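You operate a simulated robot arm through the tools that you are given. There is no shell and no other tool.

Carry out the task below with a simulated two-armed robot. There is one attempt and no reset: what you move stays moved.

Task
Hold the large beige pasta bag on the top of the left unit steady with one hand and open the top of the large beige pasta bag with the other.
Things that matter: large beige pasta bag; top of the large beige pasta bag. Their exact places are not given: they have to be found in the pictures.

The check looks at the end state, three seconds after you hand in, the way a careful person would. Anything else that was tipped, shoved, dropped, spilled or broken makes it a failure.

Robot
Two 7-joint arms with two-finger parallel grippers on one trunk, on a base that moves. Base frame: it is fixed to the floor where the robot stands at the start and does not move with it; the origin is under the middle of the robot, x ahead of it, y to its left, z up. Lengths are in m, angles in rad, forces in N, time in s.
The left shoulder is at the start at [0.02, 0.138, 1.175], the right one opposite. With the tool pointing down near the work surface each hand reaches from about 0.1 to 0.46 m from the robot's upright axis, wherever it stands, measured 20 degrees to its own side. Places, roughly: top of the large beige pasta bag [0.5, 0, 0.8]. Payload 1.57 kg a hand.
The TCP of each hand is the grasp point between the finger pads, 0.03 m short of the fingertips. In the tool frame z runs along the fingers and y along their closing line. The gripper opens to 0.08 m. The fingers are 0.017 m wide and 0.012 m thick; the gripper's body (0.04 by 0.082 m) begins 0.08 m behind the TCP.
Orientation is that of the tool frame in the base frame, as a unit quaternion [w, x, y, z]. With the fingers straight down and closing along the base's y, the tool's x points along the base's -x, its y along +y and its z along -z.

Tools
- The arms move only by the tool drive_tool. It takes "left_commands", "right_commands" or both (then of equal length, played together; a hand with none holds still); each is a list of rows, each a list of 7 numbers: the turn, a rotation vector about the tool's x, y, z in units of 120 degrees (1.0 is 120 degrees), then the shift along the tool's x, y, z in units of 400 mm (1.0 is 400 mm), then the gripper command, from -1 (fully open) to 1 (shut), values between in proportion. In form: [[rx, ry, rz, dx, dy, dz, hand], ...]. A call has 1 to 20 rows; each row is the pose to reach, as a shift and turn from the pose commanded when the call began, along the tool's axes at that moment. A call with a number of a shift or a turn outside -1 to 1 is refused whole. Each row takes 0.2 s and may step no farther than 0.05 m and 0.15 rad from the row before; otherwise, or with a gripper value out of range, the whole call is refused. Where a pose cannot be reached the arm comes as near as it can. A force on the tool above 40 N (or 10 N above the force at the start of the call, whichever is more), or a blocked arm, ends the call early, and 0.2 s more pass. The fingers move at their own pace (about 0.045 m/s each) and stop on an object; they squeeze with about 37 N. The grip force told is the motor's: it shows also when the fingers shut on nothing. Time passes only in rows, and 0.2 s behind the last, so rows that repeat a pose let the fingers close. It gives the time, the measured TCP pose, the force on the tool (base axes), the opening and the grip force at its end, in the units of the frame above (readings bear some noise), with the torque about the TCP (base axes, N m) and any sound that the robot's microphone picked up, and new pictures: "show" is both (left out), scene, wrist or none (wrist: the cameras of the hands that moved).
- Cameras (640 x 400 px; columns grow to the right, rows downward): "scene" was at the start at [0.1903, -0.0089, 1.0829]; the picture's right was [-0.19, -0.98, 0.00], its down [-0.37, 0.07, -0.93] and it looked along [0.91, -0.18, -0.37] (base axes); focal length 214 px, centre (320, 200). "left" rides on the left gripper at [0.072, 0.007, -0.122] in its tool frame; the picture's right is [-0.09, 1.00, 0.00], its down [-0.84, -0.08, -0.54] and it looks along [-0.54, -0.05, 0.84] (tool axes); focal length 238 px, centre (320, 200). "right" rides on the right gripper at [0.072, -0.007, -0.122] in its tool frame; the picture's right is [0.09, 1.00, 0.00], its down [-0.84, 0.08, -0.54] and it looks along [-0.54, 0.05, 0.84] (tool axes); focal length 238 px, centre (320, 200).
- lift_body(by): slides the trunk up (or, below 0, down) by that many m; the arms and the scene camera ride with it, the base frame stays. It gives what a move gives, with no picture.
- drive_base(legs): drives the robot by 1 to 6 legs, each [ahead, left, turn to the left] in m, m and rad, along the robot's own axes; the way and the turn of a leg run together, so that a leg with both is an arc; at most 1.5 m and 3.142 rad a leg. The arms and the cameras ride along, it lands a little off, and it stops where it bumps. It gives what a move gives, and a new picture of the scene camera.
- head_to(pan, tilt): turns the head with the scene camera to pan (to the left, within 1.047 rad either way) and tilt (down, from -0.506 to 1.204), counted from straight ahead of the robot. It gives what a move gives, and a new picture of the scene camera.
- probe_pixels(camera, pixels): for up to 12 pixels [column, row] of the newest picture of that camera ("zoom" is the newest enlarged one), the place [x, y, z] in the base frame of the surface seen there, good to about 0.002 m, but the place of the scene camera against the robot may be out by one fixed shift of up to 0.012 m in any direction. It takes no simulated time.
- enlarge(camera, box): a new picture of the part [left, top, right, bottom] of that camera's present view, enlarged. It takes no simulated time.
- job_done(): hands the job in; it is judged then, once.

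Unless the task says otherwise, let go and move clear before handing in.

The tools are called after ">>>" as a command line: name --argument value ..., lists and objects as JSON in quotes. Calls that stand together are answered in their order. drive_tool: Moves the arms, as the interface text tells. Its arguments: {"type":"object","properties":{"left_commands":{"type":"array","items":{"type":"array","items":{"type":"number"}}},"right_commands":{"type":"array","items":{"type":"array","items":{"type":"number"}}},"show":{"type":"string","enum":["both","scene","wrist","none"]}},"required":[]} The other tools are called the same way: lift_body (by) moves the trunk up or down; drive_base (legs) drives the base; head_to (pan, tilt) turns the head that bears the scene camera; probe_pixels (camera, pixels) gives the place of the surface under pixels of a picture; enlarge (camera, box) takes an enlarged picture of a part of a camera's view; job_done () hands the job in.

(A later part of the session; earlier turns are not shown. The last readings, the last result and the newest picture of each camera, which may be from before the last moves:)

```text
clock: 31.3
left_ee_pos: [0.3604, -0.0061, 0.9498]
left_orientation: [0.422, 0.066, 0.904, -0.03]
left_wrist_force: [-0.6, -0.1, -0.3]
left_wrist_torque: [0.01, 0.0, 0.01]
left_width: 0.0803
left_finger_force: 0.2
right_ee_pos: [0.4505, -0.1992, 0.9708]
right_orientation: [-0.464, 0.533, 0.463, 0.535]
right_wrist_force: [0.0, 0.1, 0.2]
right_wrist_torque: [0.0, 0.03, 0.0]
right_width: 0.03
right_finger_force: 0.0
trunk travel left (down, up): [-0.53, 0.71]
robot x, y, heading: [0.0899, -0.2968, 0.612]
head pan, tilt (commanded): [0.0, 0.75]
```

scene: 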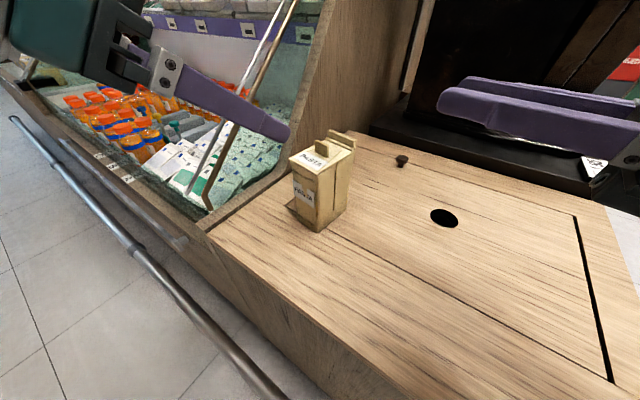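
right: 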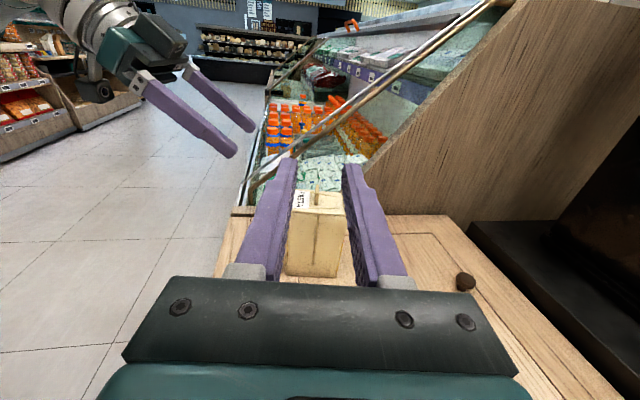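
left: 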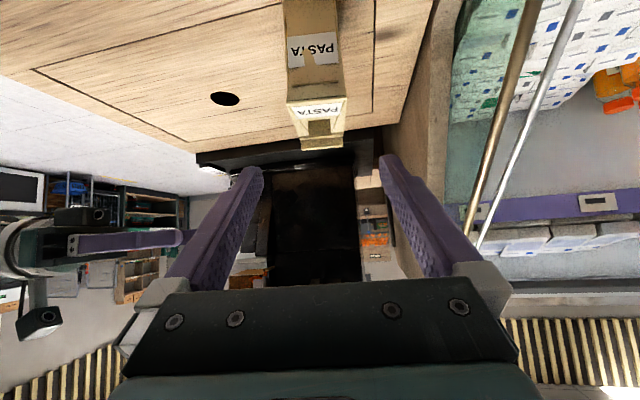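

Both hands are lined up with the bag and clear of the head. I'll probe the bag again through both wrist cameras to get exact grasp points.

>>> probe_pixels --camera "left" --pixels '[[288, 100], [346, 98], [317, 103], [290, 60], [338, 60], [286, 20], [338, 20], [300, 150], [343, 147], [317, 128], [314, 45], [318, 112]]'

>>> enlarge --camera "left" --box '[265, 60, 365, 160]'

>>> enlarge --camera "right" --box '[276, 170, 366, 285]'

```text
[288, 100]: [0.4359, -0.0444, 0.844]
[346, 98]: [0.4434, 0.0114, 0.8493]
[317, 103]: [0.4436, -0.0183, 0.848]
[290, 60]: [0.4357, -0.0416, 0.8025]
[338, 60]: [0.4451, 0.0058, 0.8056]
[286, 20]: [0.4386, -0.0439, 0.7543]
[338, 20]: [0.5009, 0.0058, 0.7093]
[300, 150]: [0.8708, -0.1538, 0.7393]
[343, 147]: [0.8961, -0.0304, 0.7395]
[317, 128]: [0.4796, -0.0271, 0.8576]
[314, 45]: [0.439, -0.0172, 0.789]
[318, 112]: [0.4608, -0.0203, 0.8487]
```

```text
4.00 times, centred on (315, 110) of left
```

zoom: 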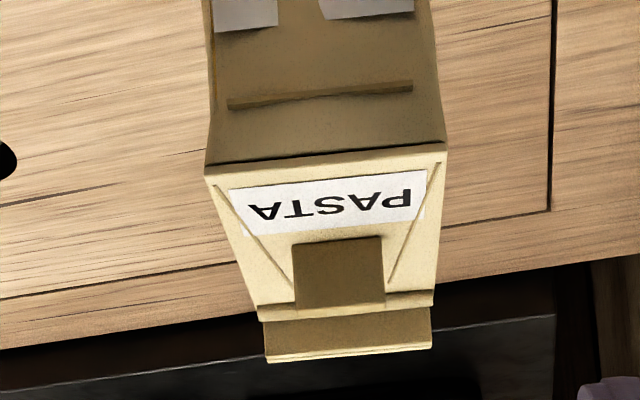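

```text
3.48 times, centred on (321, 228) of right
```

zoom: 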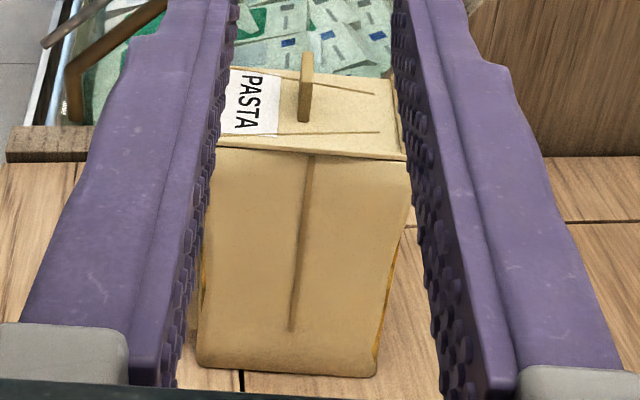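

The right view shows the tab at (305,85) and the seam under the lid. I'll probe the tab, lid and bag side in that zoom.

>>> probe_pixels --camera "zoom" --pixels '[[305, 57], [301, 85], [311, 85], [306, 110], [308, 60], [300, 115], [310, 118], [210, 150], [405, 157], [300, 250], [230, 250], [380, 250]]'

>>> enlarge --camera "right" --box '[300, 175, 345, 215]'

```text
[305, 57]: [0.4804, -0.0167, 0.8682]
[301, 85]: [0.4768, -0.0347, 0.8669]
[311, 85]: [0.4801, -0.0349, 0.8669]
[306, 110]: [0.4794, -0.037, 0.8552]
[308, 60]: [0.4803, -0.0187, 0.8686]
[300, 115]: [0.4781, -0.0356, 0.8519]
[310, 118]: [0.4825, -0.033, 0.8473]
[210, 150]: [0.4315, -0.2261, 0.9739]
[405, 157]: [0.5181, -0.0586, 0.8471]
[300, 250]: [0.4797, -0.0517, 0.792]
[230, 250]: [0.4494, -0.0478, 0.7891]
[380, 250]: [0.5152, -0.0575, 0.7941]
```

```text
10.00 times, centred on (322, 195) of right
```

zoom: 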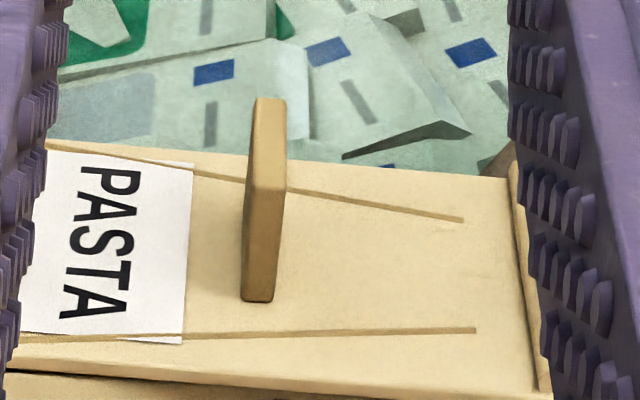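

The tab centre is (0.480, −0.023, 0.858) and the bag's centre line passes (0.4395, −0.017) at yaw −0.14, with a width of about 0.058. I'll bring the left hand down to the pre-grasp point in front of the bag and look.

>>> drive_tool --left_commands '[[0, 0, 0, 0.0341, 0.0003, 0.0379, -1], [0, 0, 0, 0.0681, 0.0006, 0.0758, -1], [0, 0, 0, 0.1022, 0.0009, 0.1137, -1], [0, 0, 0, 0.1362, 0.0012, 0.1516, -1], [0, 0, 0, 0.1703, 0.0015, 0.1895, -1], [0, 0, 0, 0.1703, 0.0015, 0.1895, -1]]' --show "both"

```text
clock: 32.7
left_ee_pos: [0.377, -0.0082, 0.8485]
left_orientation: [0.421, 0.065, 0.904, -0.03]
left_wrist_force: [-0.1, -0.8, -0.8]
left_wrist_torque: [0.04, -0.04, 0.01]
left_width: 0.0799
left_finger_force: 0.0
right_ee_pos: [0.4508, -0.2, 0.9707]
right_orientation: [-0.464, 0.533, 0.464, 0.534]
right_wrist_force: [0.3, -0.9, -0.2]
right_wrist_torque: [-0.04, -0.01, 0.02]
right_width: 0.03
right_finger_force: 0.1
trunk travel left (down, up): [-0.53, 0.71]
robot x, y, heading: [0.0882, -0.2961, 0.611]
head pan, tilt (commanded): [0.0, 0.75]
```

scene: 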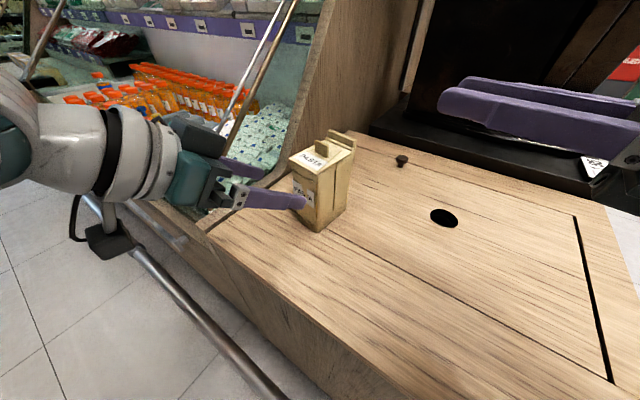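
left: 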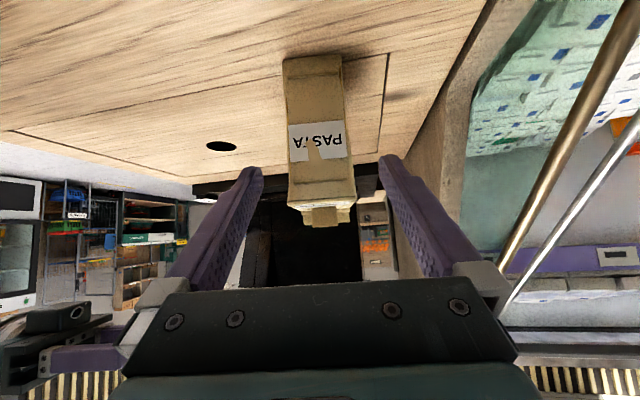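

The bag (columns 287–355) is centred between the open fingers (250 and 390) in the left view. I'll slide the left hand in along its fingers by 0.115 m, still open.

>>> drive_tool --left_commands '[[0, 0, 0, 0, 0, 0.04, -1], [0, 0, 0, 0, 0, 0.08, -1], [0, 0, 0, 0, 0, 0.12, -1], [0, 0, 0, 0, 0, 0.16, -1], [0, 0, 0, 0, 0, 0.2, -1], [0, 0, 0, 0, 0, 0.24, -1], [0, 0, 0, 0, 0, 0.28, -1], [0, 0, 0, 0, 0, 0.28, -1]]' --show "both"

```text
clock: 34.5
left_ee_pos: [0.4618, -0.0218, 0.7757]
left_orientation: [0.424, 0.064, 0.903, -0.029]
left_wrist_force: [-0.3, 0.2, -0.2]
left_wrist_torque: [0.0, 0.0, 0.01]
left_width: 0.0799
left_finger_force: 0.0
right_ee_pos: [0.4504, -0.2, 0.9707]
right_orientation: [-0.464, 0.533, 0.464, 0.534]
right_wrist_force: [-0.6, 0.0, 0.8]
right_wrist_torque: [-0.01, -0.02, 0.0]
right_width: 0.0297
right_finger_force: 0.1
trunk travel left (down, up): [-0.53, 0.71]
robot x, y, heading: [0.0877, -0.2944, 0.613]
head pan, tilt (commanded): [0.0, 0.75]
```

scene: 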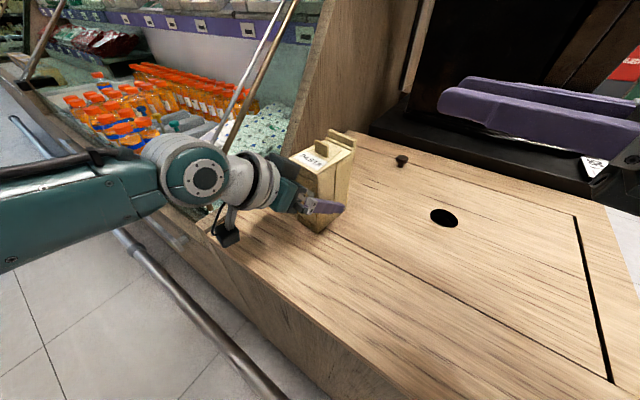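
left: 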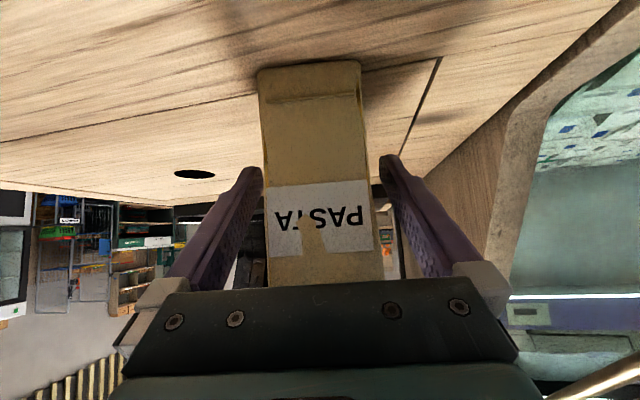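

The bag stays centred (columns 262–380) between the fingers, no force felt. I'll close the left hand gently onto its sides.

>>> drive_tool --left_commands '[[0, 0, 0, 0, 0, 0, -0.7], [0, 0, 0, 0, 0, 0, -0.5], [0, 0, 0, 0, 0, 0, -0.3], [0, 0, 0, 0, 0, 0, -0.2], [0, 0, 0, 0, 0, 0, -0.2], [0, 0, 0, 0, 0, 0, -0.2]]' --show "both"

```text
clock: 35.9
left_ee_pos: [0.4618, -0.0207, 0.7769]
left_orientation: [0.423, 0.065, 0.904, -0.03]
left_wrist_force: [-0.3, -0.4, 0.3]
left_wrist_torque: [-0.01, -0.03, -0.02]
left_width: 0.0598
left_finger_force: 36.8
right_ee_pos: [0.4505, -0.1997, 0.9704]
right_orientation: [-0.464, 0.533, 0.463, 0.534]
right_wrist_force: [-0.1, -0.2, 0.9]
right_wrist_torque: [-0.01, 0.01, -0.03]
right_width: 0.0301
right_finger_force: 0.1
trunk travel left (down, up): [-0.53, 0.71]
robot x, y, heading: [0.0923, -0.3007, 0.616]
head pan, tilt (commanded): [0.0, 0.75]
```

scene: 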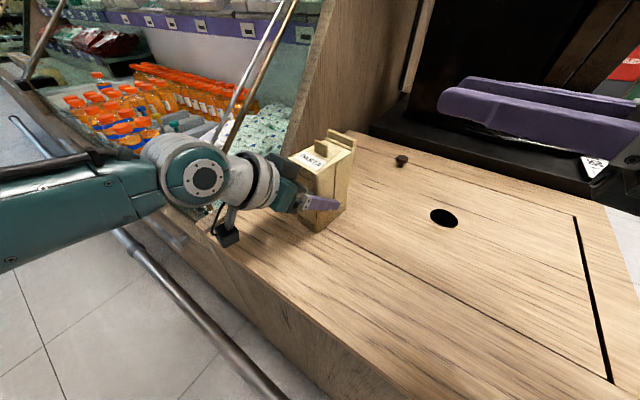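
left: 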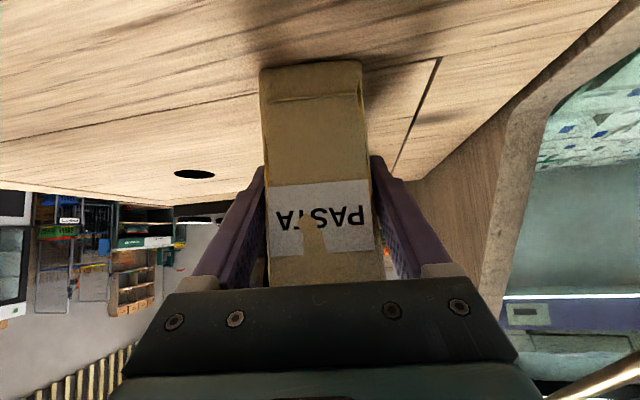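

The left hand grips the bag at 0.060 m wide with 37 N, and the bag hasn't moved. I'll re-check the tab with the right camera before approaching.

>>> enlarge --camera "right" --box '[285, 170, 355, 215]'

>>> probe_pixels --camera "zoom" --pixels '[[300, 180], [320, 180], [320, 120], [310, 250], [320, 250], [315, 215]]'

```text
8.89 times, centred on (320, 192) of right
```

zoom: 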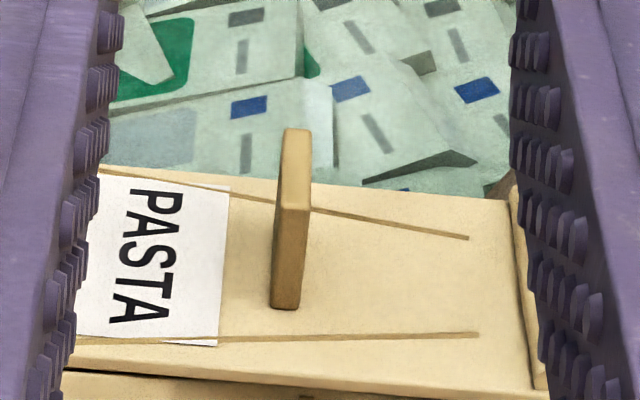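

```text
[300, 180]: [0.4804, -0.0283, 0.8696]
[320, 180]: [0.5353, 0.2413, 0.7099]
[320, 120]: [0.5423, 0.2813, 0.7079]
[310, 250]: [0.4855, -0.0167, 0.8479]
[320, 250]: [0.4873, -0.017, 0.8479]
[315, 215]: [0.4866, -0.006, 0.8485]
```

>>> probe_pixels --camera "zoom" --pixels '[[280, 215], [290, 215], [303, 215], [276, 300], [286, 300], [297, 300], [292, 135], [303, 135], [285, 160], [290, 250], [510, 380], [530, 370]]'

```text
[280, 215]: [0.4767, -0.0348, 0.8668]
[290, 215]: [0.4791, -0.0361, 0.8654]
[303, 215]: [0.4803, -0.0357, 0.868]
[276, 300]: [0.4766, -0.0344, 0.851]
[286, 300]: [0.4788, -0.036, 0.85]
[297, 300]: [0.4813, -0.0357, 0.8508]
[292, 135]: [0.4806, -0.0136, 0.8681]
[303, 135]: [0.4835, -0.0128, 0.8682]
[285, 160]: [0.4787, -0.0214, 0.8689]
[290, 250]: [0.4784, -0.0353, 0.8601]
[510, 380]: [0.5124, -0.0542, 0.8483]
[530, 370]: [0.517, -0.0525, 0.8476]
```

The tab is unmoved: its right face is at x 0.4765–0.4815, y −0.036, and it is about 5 mm thick. I'll bring the right hand, opened 0.03, level with the tab and 0.11 m to its right.

>>> drive_tool --right_commands '[[0, 0, 0, -0.0547, 0.0026, 0.0342, 0.25], [0, 0, 0, -0.1094, 0.0052, 0.0683, 0.25], [0, 0, 0, -0.1641, 0.0078, 0.1025, 0.25], [0, 0, 0, -0.2188, 0.0104, 0.1366, 0.25], [0, 0, 0, -0.2735, 0.013, 0.1708, 0.25], [0, 0, 0, -0.2735, 0.013, 0.1708, 0.25]]' --show "both"

```text
clock: 37.3
left_ee_pos: [0.4625, -0.0199, 0.7773]
left_orientation: [0.422, 0.064, 0.904, -0.029]
left_wrist_force: [-0.3, 1.3, 0.7]
left_wrist_torque: [-0.07, -0.03, 0.01]
left_width: 0.0599
left_finger_force: 37.6
right_ee_pos: [0.4658, -0.133, 0.8612]
right_orientation: [-0.465, 0.533, 0.463, 0.534]
right_wrist_force: [0.4, -0.9, -0.7]
right_wrist_torque: [0.01, 0.02, 0.04]
right_width: 0.0302
right_finger_force: 0.1
trunk travel left (down, up): [-0.53, 0.71]
robot x, y, heading: [0.0907, -0.2965, 0.615]
head pan, tilt (commanded): [0.0, 0.75]
```

scene: 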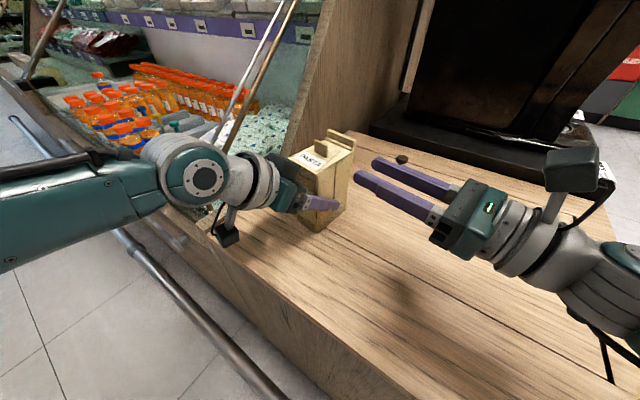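
right: 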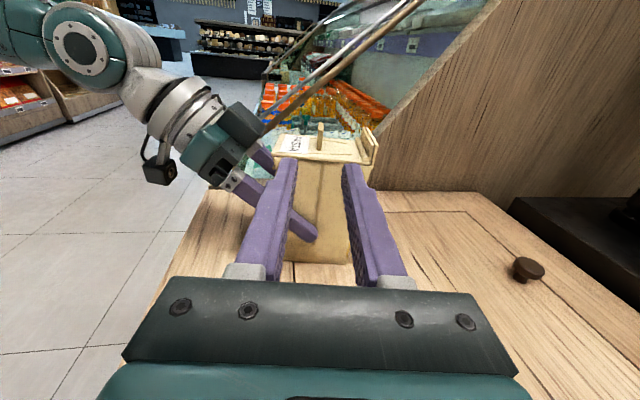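

The tab at (321,133) lies midway between the right fingertips (287 and 350). I'll slide in 0.10 m along the fingers so they straddle the tab.

>>> drive_tool --right_commands '[[0, 0, 0, 0, 0, 0.04, 0.25], [0, 0, 0, 0, 0, 0.08, 0.25], [0, 0, 0, 0, 0, 0.12, 0.25], [0, 0, 0, 0, 0, 0.15, 0.25], [0, 0, 0, 0, 0, 0.18, 0.25], [0, 0, 0, 0, 0, 0.18, 0.25]]' --show "both"

```text
clock: 38.7
left_ee_pos: [0.4615, -0.021, 0.7763]
left_orientation: [0.422, 0.064, 0.904, -0.029]
left_wrist_force: [0.2, -1.1, 1.2]
left_wrist_torque: [-0.07, 0.0, 0.0]
left_width: 0.0599
left_finger_force: 37.2
right_ee_pos: [0.4749, -0.0606, 0.8611]
right_orientation: [-0.464, 0.533, 0.464, 0.534]
right_wrist_force: [-0.4, 0.0, 0.2]
right_wrist_torque: [-0.03, -0.02, 0.0]
right_width: 0.03
right_finger_force: 0.0
trunk travel left (down, up): [-0.53, 0.71]
robot x, y, heading: [0.0883, -0.297, 0.608]
head pan, tilt (commanded): [0.0, 0.75]
```

scene: 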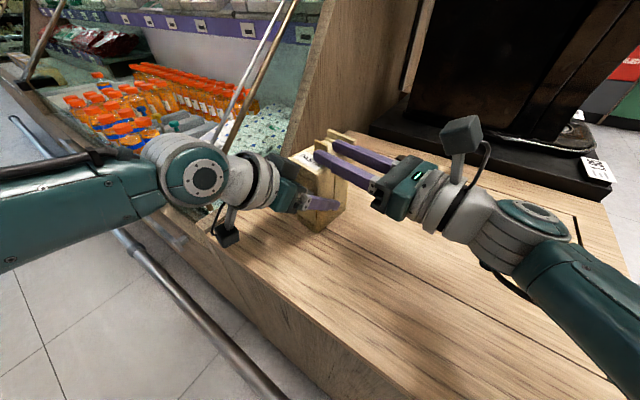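
right: 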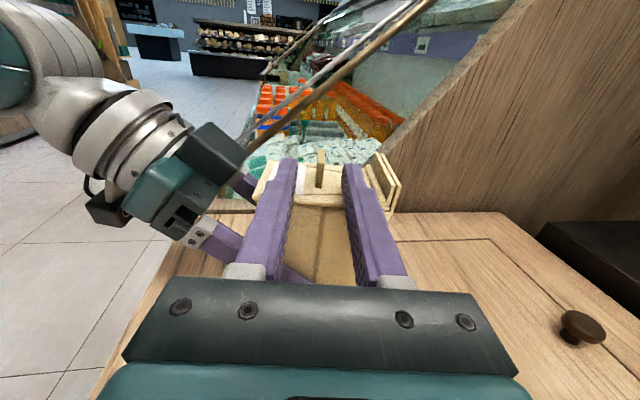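

>>> enlarge --camera "right" --box '[250, 140, 402, 235]'

>>> enlarge --camera "scene" --box '[270, 115, 430, 235]'

```text
4.21 times, centred on (326, 188) of right
```

zoom: 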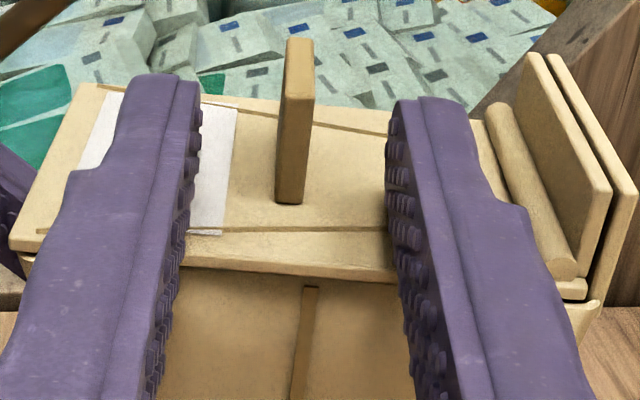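

```text
3.33 times, centred on (350, 175) of scene
```

zoom: 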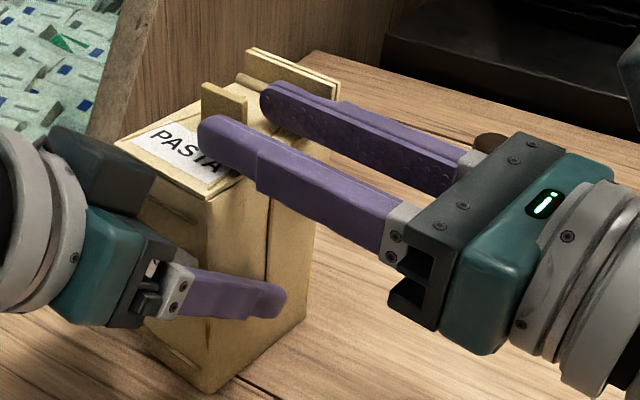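

The fingers straddle the tab well, and this view shows the back detail: a barrel and two upright plates at the right. I'll zoom on that to understand the hinge before pulling.

>>> enlarge --camera "right" --box '[350, 145, 406, 220]'

>>> probe_pixels --camera "zoom" --pixels '[[320, 200], [320, 180]]'

```text
5.33 times, centred on (378, 182) of right
```

zoom: 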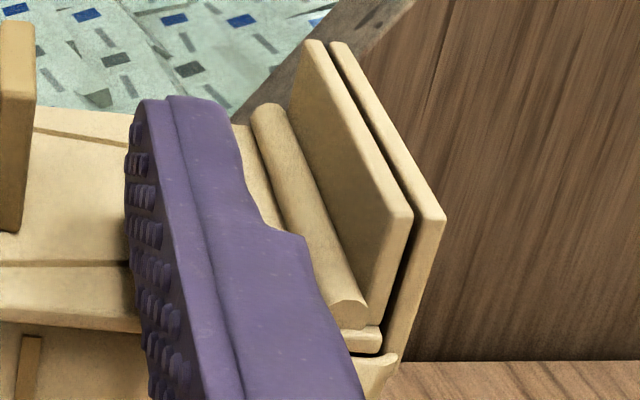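

```text
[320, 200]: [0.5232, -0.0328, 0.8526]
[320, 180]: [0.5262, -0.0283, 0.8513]
```

The barrel and the first upright plate stand on the lid, with a gap to the second plate on the bag's back. So the hinge line is somewhere at the back edge, and I'll open by small steps watching the forces. First I'll slide in 0.03 m more and pinch the tab.

>>> drive_tool --right_commands '[[0, 0, 0, 0, 0, 0.025, 0.25], [0, 0, 0, 0, 0, 0.05, 0.25], [0, 0, 0, 0, 0, 0.074, 0.25], [0, 0, 0, 0, 0, 0.074, 0.25]]' --show "wrist"

```text
clock: 39.7
left_ee_pos: [0.4603, -0.0193, 0.7773]
left_orientation: [0.422, 0.064, 0.904, -0.03]
left_wrist_force: [0.0, -0.6, 0.9]
left_wrist_torque: [-0.05, 0.04, -0.01]
left_width: 0.0598
left_finger_force: 36.9
right_ee_pos: [0.479, -0.031, 0.861]
right_orientation: [-0.465, 0.533, 0.464, 0.534]
right_wrist_force: [0.4, -1.0, -0.4]
right_wrist_torque: [0.02, 0.02, 0.0]
right_width: 0.0301
right_finger_force: 0.0
trunk travel left (down, up): [-0.53, 0.71]
robot x, y, heading: [0.0905, -0.2968, 0.613]
head pan, tilt (commanded): [0.0, 0.75]
```

right: 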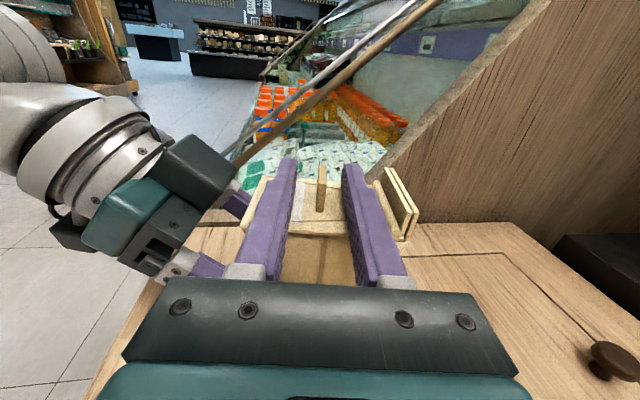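

The tab at (321,188) is centred between the fingers with no contact force. I'll close the right hand on it.

>>> drive_tool --right_commands '[[0, 0, 0, 0, 0, 0, 0.5], [0, 0, 0, 0, 0, 0, 0.7], [0, 0, 0, 0, 0, 0, 0.85], [0, 0, 0, 0, 0, 0, 1.0], [0, 0, 0, 0, 0, 0, 1.0], [0, 0, 0, 0, 0, 0, 1.0]]' --show "both"

```text
clock: 41.1
left_ee_pos: [0.4615, -0.0198, 0.7758]
left_orientation: [0.422, 0.064, 0.904, -0.029]
left_wrist_force: [-5.3, -1.2, 0.9]
left_wrist_torque: [-0.03, -0.38, 0.02]
left_width: 0.0599
left_finger_force: 37.3
right_ee_pos: [0.4792, -0.0321, 0.8604]
right_orientation: [-0.464, 0.533, 0.463, 0.535]
right_wrist_force: [4.3, 0.1, 2.3]
right_wrist_torque: [0.06, -0.03, -0.11]
right_width: 0.0038
right_finger_force: 24.1
trunk travel left (down, up): [-0.53, 0.71]
robot x, y, heading: [0.0846, -0.2951, 0.612]
head pan, tilt (commanded): [0.0, 0.75]
```

scene: 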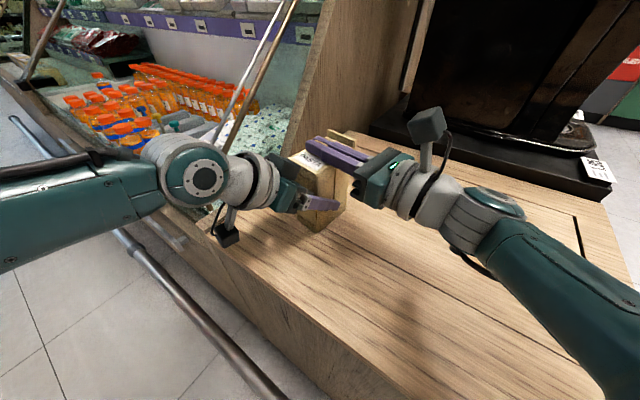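
right: 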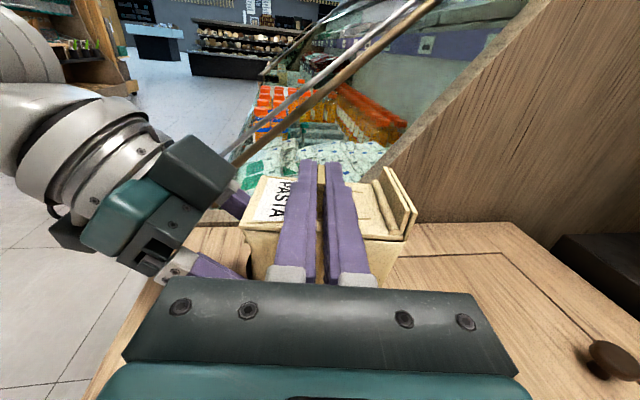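

The tab is pinched (0.0038 m wide, 24 N) with only about 5 N between the hands. I'll start opening: a first 10° step along an arc about the back edge, then read the forces.

>>> drive_tool --right_commands '[[0, 0, 0.0278, 0.0065, 0.0012, 0, 1], [0, 0, 0.0556, 0.013, 0.003, 0, 1], [0, 0, 0.0833, 0.0192, 0.005, 0, 1], [0, 0, 0.0833, 0.0192, 0.005, 0, 1]]' --show "both"

```text
clock: 42.1
left_ee_pos: [0.4636, -0.0208, 0.7769]
left_orientation: [0.425, 0.066, 0.902, -0.03]
left_wrist_force: [6.8, -4.4, 11.4]
left_wrist_torque: [0.5, 0.84, 0.26]
left_width: 0.0598
left_finger_force: 37.0
right_ee_pos: [0.4795, -0.0325, 0.866]
right_orientation: [-0.51, 0.572, 0.416, 0.489]
right_wrist_force: [-7.2, 5.3, -12.1]
right_wrist_torque: [-0.18, -0.42, -0.27]
right_width: 0.0075
right_finger_force: 26.5
trunk travel left (down, up): [-0.53, 0.71]
robot x, y, heading: [0.0903, -0.2955, 0.615]
head pan, tilt (commanded): [0.0, 0.75]
```

scene: 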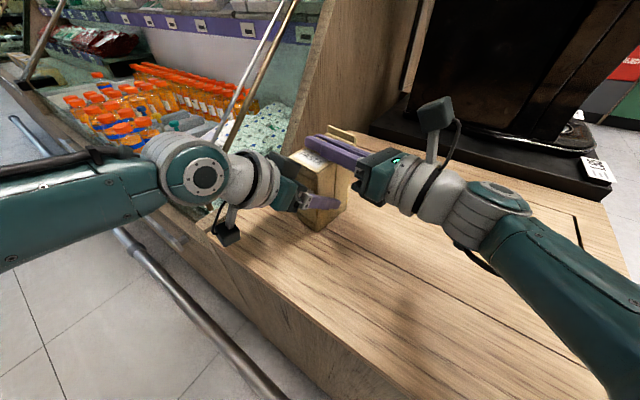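
right: 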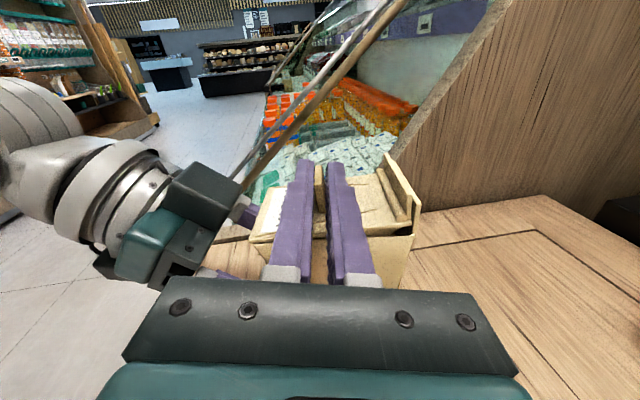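

The lid resists: 12 N down and 7 N back on the right hand. The grip widened to 0.0075, so the tab seems not to have turned with the fingers. I'll zoom in to see whether the lid has lifted.

>>> enlarge --camera "right" --box '[240, 140, 430, 270]'

>>> enlarge --camera "scene" --box '[270, 115, 390, 235]'

```text
3.08 times, centred on (335, 205) of right
```

zoom: 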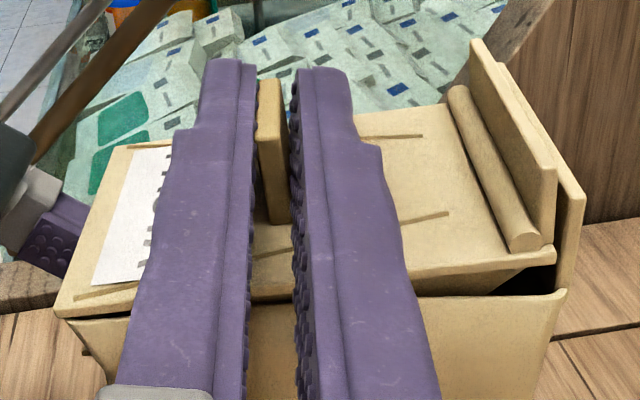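

```text
3.33 times, centred on (330, 175) of scene
```

zoom: 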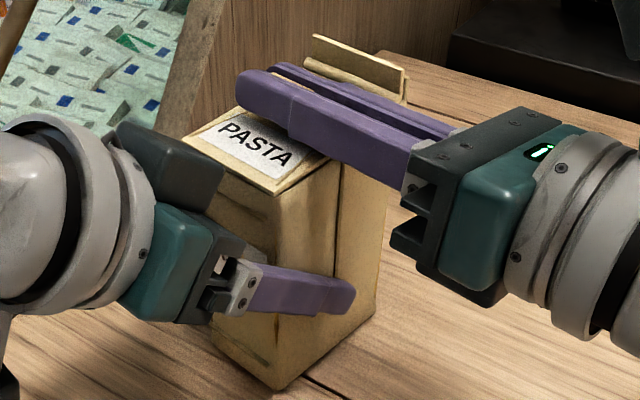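

The zoom shows the lid's back edge lifting off the bag (dark gap at (540,285)) while its front stays down. So the hinge is at the front edge and the lid swings up toward the front. I'll roll the right hand the other way to match the tab, and relax the position to a 7° lid angle about the front edge.

>>> drive_tool --right_commands '[[0, 0, -0.0354, -0.0025, -0.0019, 0, 1], [0, 0, -0.0708, -0.005, -0.0038, 0, 1], [0, 0, -0.1062, -0.0075, -0.0057, 0, 1], [0, 0, -0.1417, -0.01, -0.0076, 0, 1], [0, 0, -0.1417, -0.01, -0.0076, 0, 1]]' --show "wrist"

>>> enlarge --camera "right" --box '[240, 140, 430, 270]'

```text
clock: 43.3
left_ee_pos: [0.462, -0.0206, 0.7763]
left_orientation: [0.422, 0.062, 0.904, -0.03]
left_wrist_force: [12.1, 2.5, 2.4]
left_wrist_torque: [-0.63, 0.59, 0.13]
left_width: 0.0601
left_finger_force: 36.8
right_ee_pos: [0.479, -0.031, 0.8664]
right_orientation: [-0.432, 0.503, 0.494, 0.563]
right_wrist_force: [-12.5, -3.8, 2.6]
right_wrist_torque: [0.2, 0.34, 0.0]
right_width: 0.0039
right_finger_force: 24.5
trunk travel left (down, up): [-0.53, 0.71]
robot x, y, heading: [0.0916, -0.2952, 0.614]
head pan, tilt (commanded): [0.0, 0.75]
```

right: 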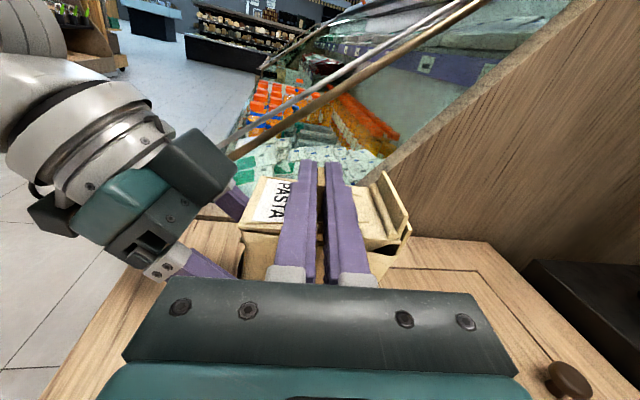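

```text
3.08 times, centred on (335, 205) of right
```

zoom: 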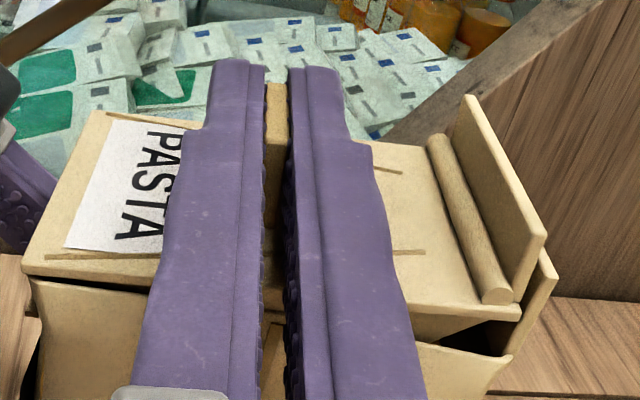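

The fingers now lie flush on the tab (0.0039 wide) and the lid is about 7° open at the back. The tab pulls the hand back with 12 N in x, so I'll shift toward −x while going on to 15°.

>>> drive_tool --right_commands '[[0, 0, -0.0222, 0.0049, -0.0036, 0, 1], [0, 0, -0.0444, 0.0098, -0.0072, 0, 1], [0, 0, -0.0667, 0.0147, -0.0108, 0, 1], [0, 0, -0.0667, 0.0147, -0.0108, 0, 1]]' --show "wrist"

>>> enlarge --camera "right" --box '[240, 140, 430, 270]'

```text
clock: 44.3
left_ee_pos: [0.4627, -0.0197, 0.7765]
left_orientation: [0.422, 0.065, 0.904, -0.029]
left_wrist_force: [-2.1, 1.0, 3.2]
left_wrist_torque: [-0.28, -0.66, 0.01]
left_width: 0.06
left_finger_force: 37.3
right_ee_pos: [0.4752, -0.0301, 0.8732]
right_orientation: [-0.389, 0.467, 0.529, 0.592]
right_wrist_force: [0.9, -0.7, 7.7]
right_wrist_torque: [0.1, 0.23, 0.01]
right_width: 0.004
right_finger_force: 25.1
trunk travel left (down, up): [-0.53, 0.71]
robot x, y, heading: [0.0881, -0.3009, 0.614]
head pan, tilt (commanded): [0.0, 0.75]
```

right: 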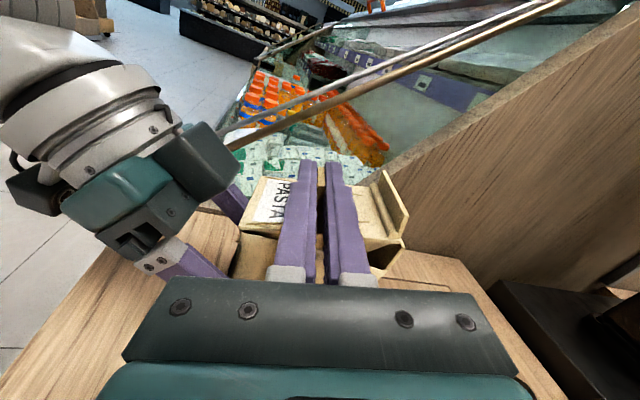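

```text
3.08 times, centred on (335, 205) of right
```

zoom: 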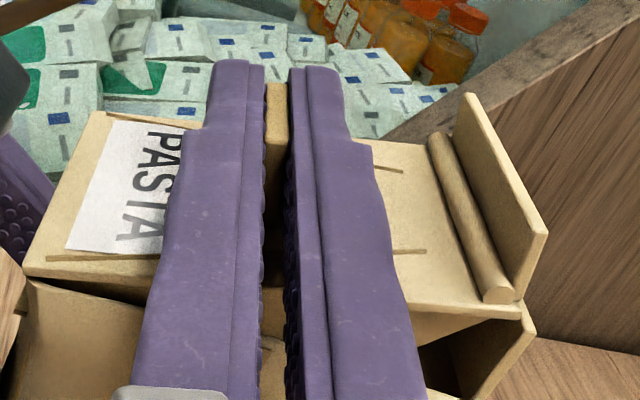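

The lid is opening (about 15°), with the back gap clearly wider, and forces are down to 8 N upward, so the hand should ride a little higher. I'll continue to 30° with the corrected arc.

>>> drive_tool --right_commands '[[0, 0, -0.025, 0.0085, -0.0018, 0, 1], [0, 0, -0.05, 0.0158, -0.0042, 0, 1], [0, 0, -0.075, 0.0225, -0.0066, 0, 1], [0, 0, -0.1, 0.0292, -0.009, 0, 1], [0, 0, -0.125, 0.0357, -0.0114, 0, 1], [0, 0, -0.125, 0.0357, -0.0114, 0, 1]]' --show "both"

```text
clock: 45.7
left_ee_pos: [0.4605, -0.02, 0.7767]
left_orientation: [0.422, 0.065, 0.904, -0.03]
left_wrist_force: [-9.2, -2.7, 2.0]
left_wrist_torque: [0.52, -0.55, 0.02]
left_width: 0.0597
left_finger_force: 37.0
right_ee_pos: [0.4644, -0.0304, 0.8818]
right_orientation: [-0.31, 0.395, 0.586, 0.636]
right_wrist_force: [8.2, 4.5, 0.1]
right_wrist_torque: [-0.01, -0.27, -0.13]
right_width: 0.0041
right_finger_force: 25.5
trunk travel left (down, up): [-0.53, 0.71]
robot x, y, heading: [0.0899, -0.2985, 0.613]
head pan, tilt (commanded): [0.0, 0.75]
```

scene: 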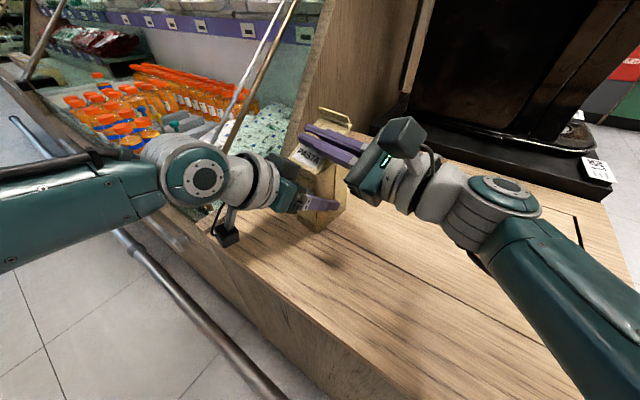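
right: 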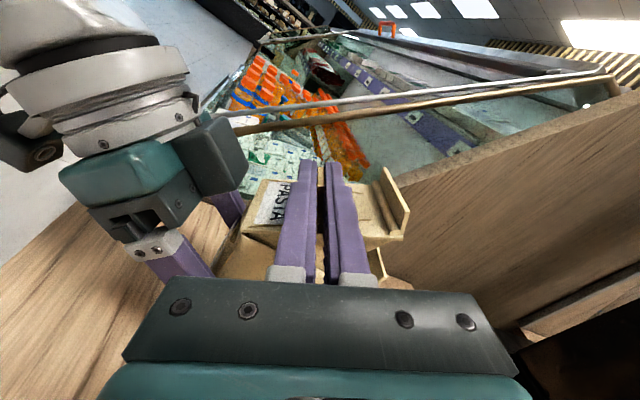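

The hand is at 30° and the lid follows. The forces are only about 8 N, mostly from the hand sitting slightly too far in −x. I'll go on to 50° with that corrected.

>>> drive_tool --right_commands '[[0, 0, -0.0417, 0.0073, -0.0003, 0, 1], [0, 0, -0.0833, 0.0163, -0.0049, 0, 1], [0, 0, -0.125, 0.0249, -0.0102, 0, 1], [0, 0, -0.1667, 0.0329, -0.0163, 0, 1], [0, 0, -0.1667, 0.0329, -0.0163, 0, 1]]' --show "both"

```text
clock: 46.9
left_ee_pos: [0.462, -0.0209, 0.7772]
left_orientation: [0.423, 0.063, 0.903, -0.029]
left_wrist_force: [-0.9, -3.0, 4.4]
left_wrist_torque: [0.11, 0.16, -0.05]
left_width: 0.0601
left_finger_force: 36.5
right_ee_pos: [0.4515, -0.0275, 0.8906]
right_orientation: [-0.195, 0.287, 0.646, 0.68]
right_wrist_force: [1.2, 1.6, -4.2]
right_wrist_torque: [0.2, -0.2, 0.08]
right_width: 0.0041
right_finger_force: 24.7
trunk travel left (down, up): [-0.53, 0.71]
robot x, y, heading: [0.0917, -0.2979, 0.615]
head pan, tilt (commanded): [0.0, 0.75]
```

scene: 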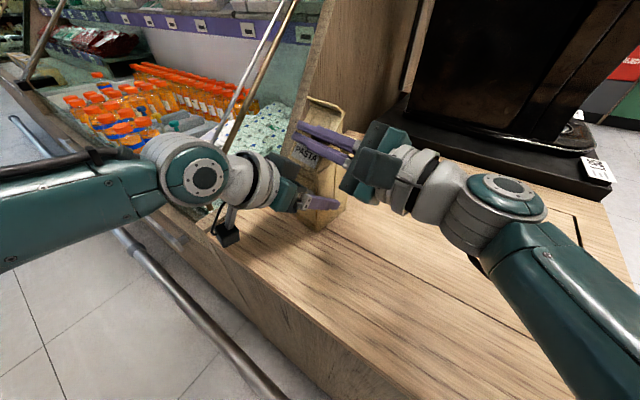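
right: 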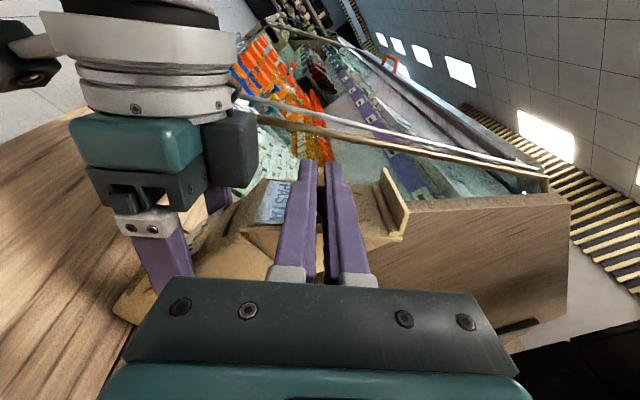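

At 50° the forces are only 4 N. In the right view, a dark box of the left hand sits at (235,150) near the lid's front; I'll check where it is before opening further.

>>> enlarge --camera "scene" --box '[210, 80, 430, 250]'

>>> probe_pixels --camera "right" --pixels '[[215, 120], [250, 115], [255, 140], [250, 185], [225, 185], [200, 180], [160, 200], [150, 225], [245, 165], [390, 175], [405, 215], [260, 240]]'

```text
2.35 times, centred on (320, 165) of scene
```

zoom: 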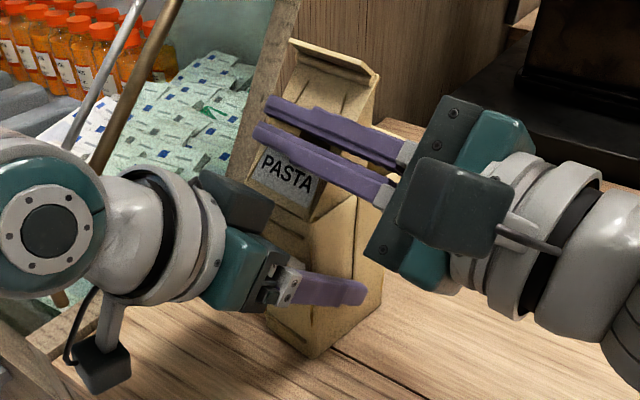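

```text
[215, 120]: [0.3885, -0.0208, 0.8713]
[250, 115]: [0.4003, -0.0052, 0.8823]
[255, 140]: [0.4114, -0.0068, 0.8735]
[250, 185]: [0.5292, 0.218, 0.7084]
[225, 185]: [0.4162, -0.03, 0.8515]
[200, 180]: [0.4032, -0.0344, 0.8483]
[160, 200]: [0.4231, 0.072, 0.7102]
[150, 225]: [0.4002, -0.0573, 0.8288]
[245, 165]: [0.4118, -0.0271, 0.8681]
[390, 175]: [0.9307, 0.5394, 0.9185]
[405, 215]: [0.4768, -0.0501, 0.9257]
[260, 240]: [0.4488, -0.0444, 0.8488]
```

The left hand's dark box reaches up to (0.40, −0.01, 0.882), so past about 80° the lid and right fingers would meet it. I'll ease the left grip slightly to 0.066, slide it 0.028 m down the bag's sides and grip again. The right hand keeps the lid still meanwhile.

>>> drive_tool --left_commands '[[0, 0, 0, 0, 0, 0, -0.65], [0, 0, 0, 0, 0, 0, -0.65], [0, 0, 0, 0.0134, 0, 0.0113, -0.65], [0, 0, 0, 0.0269, 0, 0.0225, -0.65], [0, 0, 0, 0.0403, 0, 0.0338, -0.65], [0, 0, 0, 0.0537, 0, 0.045, -0.65], [0, 0, 0, 0.0537, 0, 0.045, -0.4], [0, 0, 0, 0.0537, 0, 0.045, -0.2], [0, 0, 0, 0.0537, 0, 0.045, -0.2], [0, 0, 0, 0.0537, 0, 0.045, -0.2]]' --right_commands '[[0, 0, 0, -0.0024, -0.0029, 0, 1], [0, 0, 0, -0.0024, -0.0029, 0, 1], [0, 0, 0, -0.0024, -0.0029, 0, 1], [0, 0, 0, -0.0024, -0.0029, 0, 1], [0, 0, 0, -0.0024, -0.0029, 0, 1], [0, 0, 0, -0.0024, -0.0029, 0, 1], [0, 0, 0, -0.0024, -0.0029, 0, 1], [0, 0, 0, -0.0024, -0.0029, 0, 1], [0, 0, 0, -0.0024, -0.0029, 0, 1], [0, 0, 0, -0.0024, -0.0029, 0, 1]]' --show "both"

```text
clock: 49.1
left_ee_pos: [0.4617, -0.0206, 0.7487]
left_orientation: [0.422, 0.065, 0.904, -0.029]
left_wrist_force: [-0.7, -3.3, -0.5]
left_wrist_torque: [0.29, -0.04, 0.03]
left_width: 0.0589
left_finger_force: 37.1
right_ee_pos: [0.4524, -0.0261, 0.8894]
right_orientation: [-0.196, 0.287, 0.646, 0.679]
right_wrist_force: [0.2, 3.3, 0.0]
right_wrist_torque: [0.08, 0.04, -0.01]
right_width: 0.0036
right_finger_force: 24.7
trunk travel left (down, up): [-0.53, 0.71]
robot x, y, heading: [0.086, -0.2943, 0.61]
head pan, tilt (commanded): [0.0, 0.75]
```

scene: 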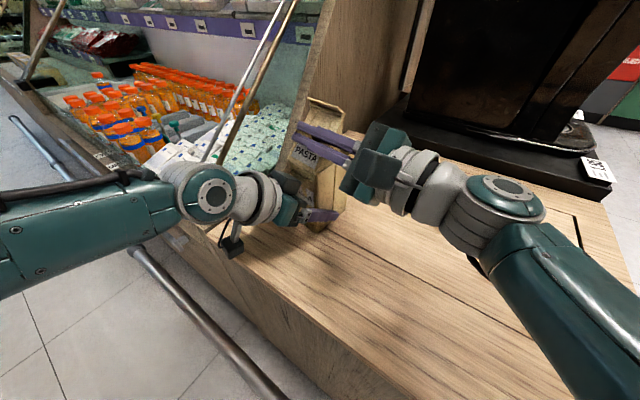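
right: 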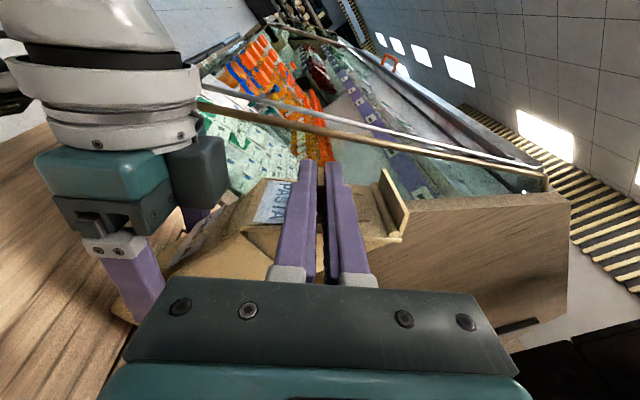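
left: 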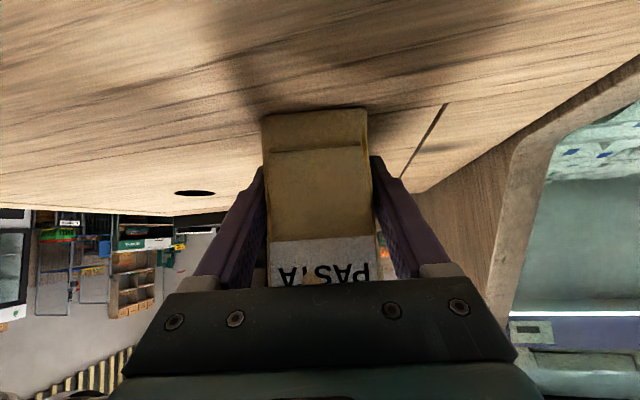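

The left hand regripped lower (0.059 wide, 37 N), and the forces on both hands are near zero. I'll carry the lid on from 50° to 75°.

>>> drive_tool --right_commands '[[0, 0, -0.0417, 0.0092, -0.0036, 0, 1], [0, 0, -0.0833, 0.0179, -0.008, 0, 1], [0, 0, -0.125, 0.0263, -0.0131, 0, 1], [0, 0, -0.1667, 0.0342, -0.019, 0, 1], [0, 0, -0.2083, 0.0415, -0.0255, 0, 1], [0, 0, -0.2083, 0.0415, -0.0255, 0, 1]]' --show "both"

>>> enlarge --camera "scene" --box '[210, 80, 430, 250]'

```text
clock: 50.5
left_ee_pos: [0.461, -0.0213, 0.7497]
left_orientation: [0.422, 0.064, 0.904, -0.029]
left_wrist_force: [-2.1, -10.2, 4.8]
left_wrist_torque: [1.16, -0.1, 0.16]
left_width: 0.0593
left_finger_force: 36.9
right_ee_pos: [0.4331, -0.0253, 0.8931]
right_orientation: [-0.043, 0.141, 0.693, 0.706]
right_wrist_force: [3.3, 9.9, -5.5]
right_wrist_torque: [0.2, -0.05, 0.09]
right_width: 0.0035
right_finger_force: 25.2
trunk travel left (down, up): [-0.53, 0.71]
robot x, y, heading: [0.0899, -0.2954, 0.612]
head pan, tilt (commanded): [0.0, 0.75]
```

scene: 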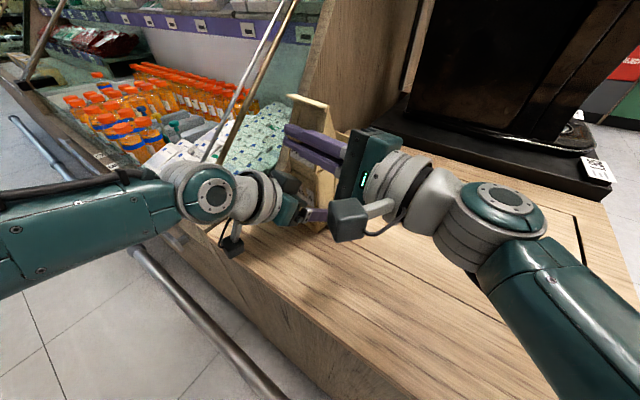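
right: 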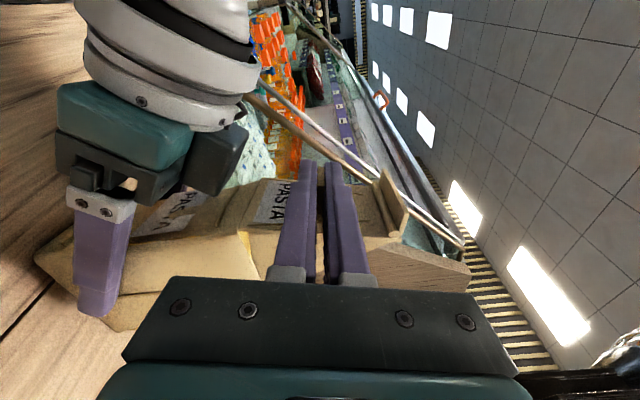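

```text
2.35 times, centred on (320, 165) of scene
```

zoom: 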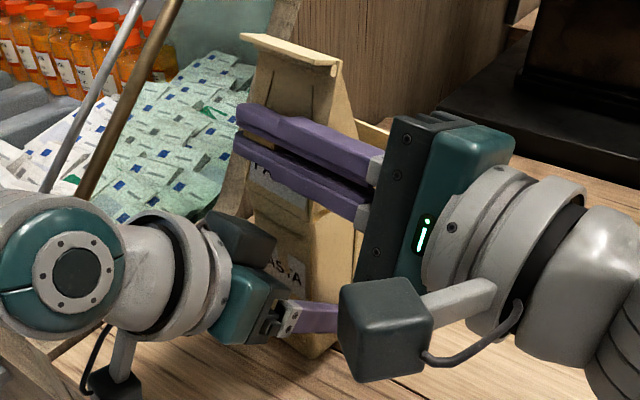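

The lid stands at about 76° and both hands are well apart. The right hand feels 10 N in y and 5 N down, so I'll correct inward and a bit lower while going to 90°.

>>> drive_tool --right_commands '[[0, 0, -0.0417, 0.0067, -0.0068, 0.0055, 1], [0, 0, -0.0833, 0.0155, -0.0112, 0.0063, 1], [0, 0, -0.125, 0.0239, -0.0163, 0.007, 1], [0, 0, -0.125, 0.0239, -0.0163, 0.007, 1]]' --show "wrist"

```text
clock: 51.5
left_ee_pos: [0.4619, -0.0174, 0.7499]
left_orientation: [0.422, 0.063, 0.904, -0.029]
left_wrist_force: [8.2, 11.7, -1.6]
left_wrist_torque: [-1.34, 0.59, -0.29]
left_width: 0.0589
left_finger_force: 37.1
right_ee_pos: [0.4218, -0.0198, 0.8912]
right_orientation: [0.05, 0.049, 0.705, 0.706]
right_wrist_force: [-8.4, -11.1, 3.0]
right_wrist_torque: [-0.13, 0.25, -0.09]
right_width: 0.0038
right_finger_force: 24.6
trunk travel left (down, up): [-0.53, 0.71]
robot x, y, heading: [0.0892, -0.2933, 0.613]
head pan, tilt (commanded): [0.0, 0.75]
```

right: 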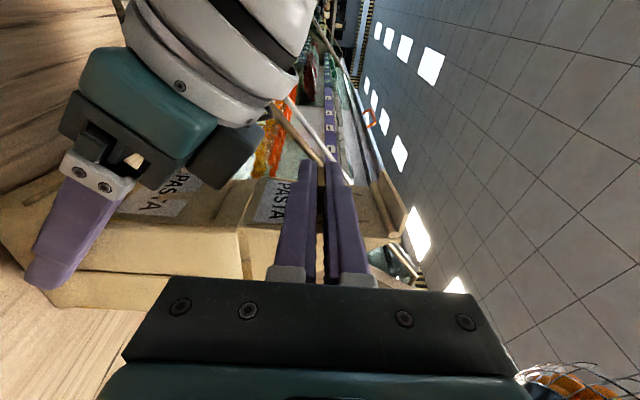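

The lid is at 90°. The y correction overshot (−11 N), so I'll take back 1.4 mm. Before going further I'll check the left hand's box near the right fingers at (225,155).

>>> probe_pixels --camera "right" --pixels '[[225, 150], [255, 140], [235, 170], [205, 180], [250, 160], [270, 215], [285, 245], [240, 250], [245, 200], [380, 200], [385, 235], [300, 180]]'

>>> enlarge --camera "scene" --box '[210, 80, 400, 230]'

```text
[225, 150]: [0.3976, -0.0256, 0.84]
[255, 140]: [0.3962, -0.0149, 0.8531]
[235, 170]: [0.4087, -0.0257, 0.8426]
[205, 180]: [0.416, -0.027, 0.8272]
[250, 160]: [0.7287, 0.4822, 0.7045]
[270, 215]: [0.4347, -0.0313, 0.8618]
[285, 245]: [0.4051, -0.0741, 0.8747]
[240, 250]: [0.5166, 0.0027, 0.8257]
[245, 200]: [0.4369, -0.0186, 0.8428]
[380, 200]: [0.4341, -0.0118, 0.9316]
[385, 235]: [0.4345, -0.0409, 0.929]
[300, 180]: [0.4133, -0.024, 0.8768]
```

```text
2.67 times, centred on (305, 155) of scene
```

zoom: 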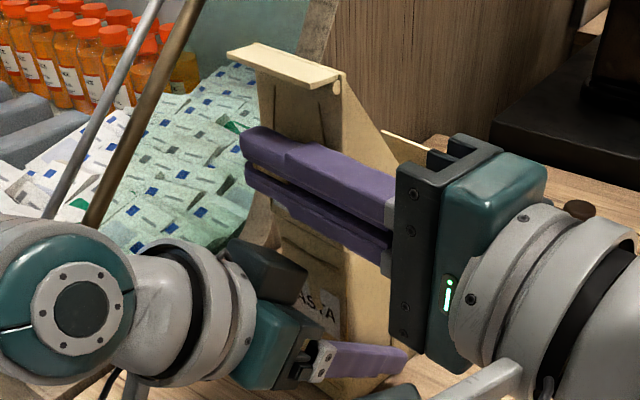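

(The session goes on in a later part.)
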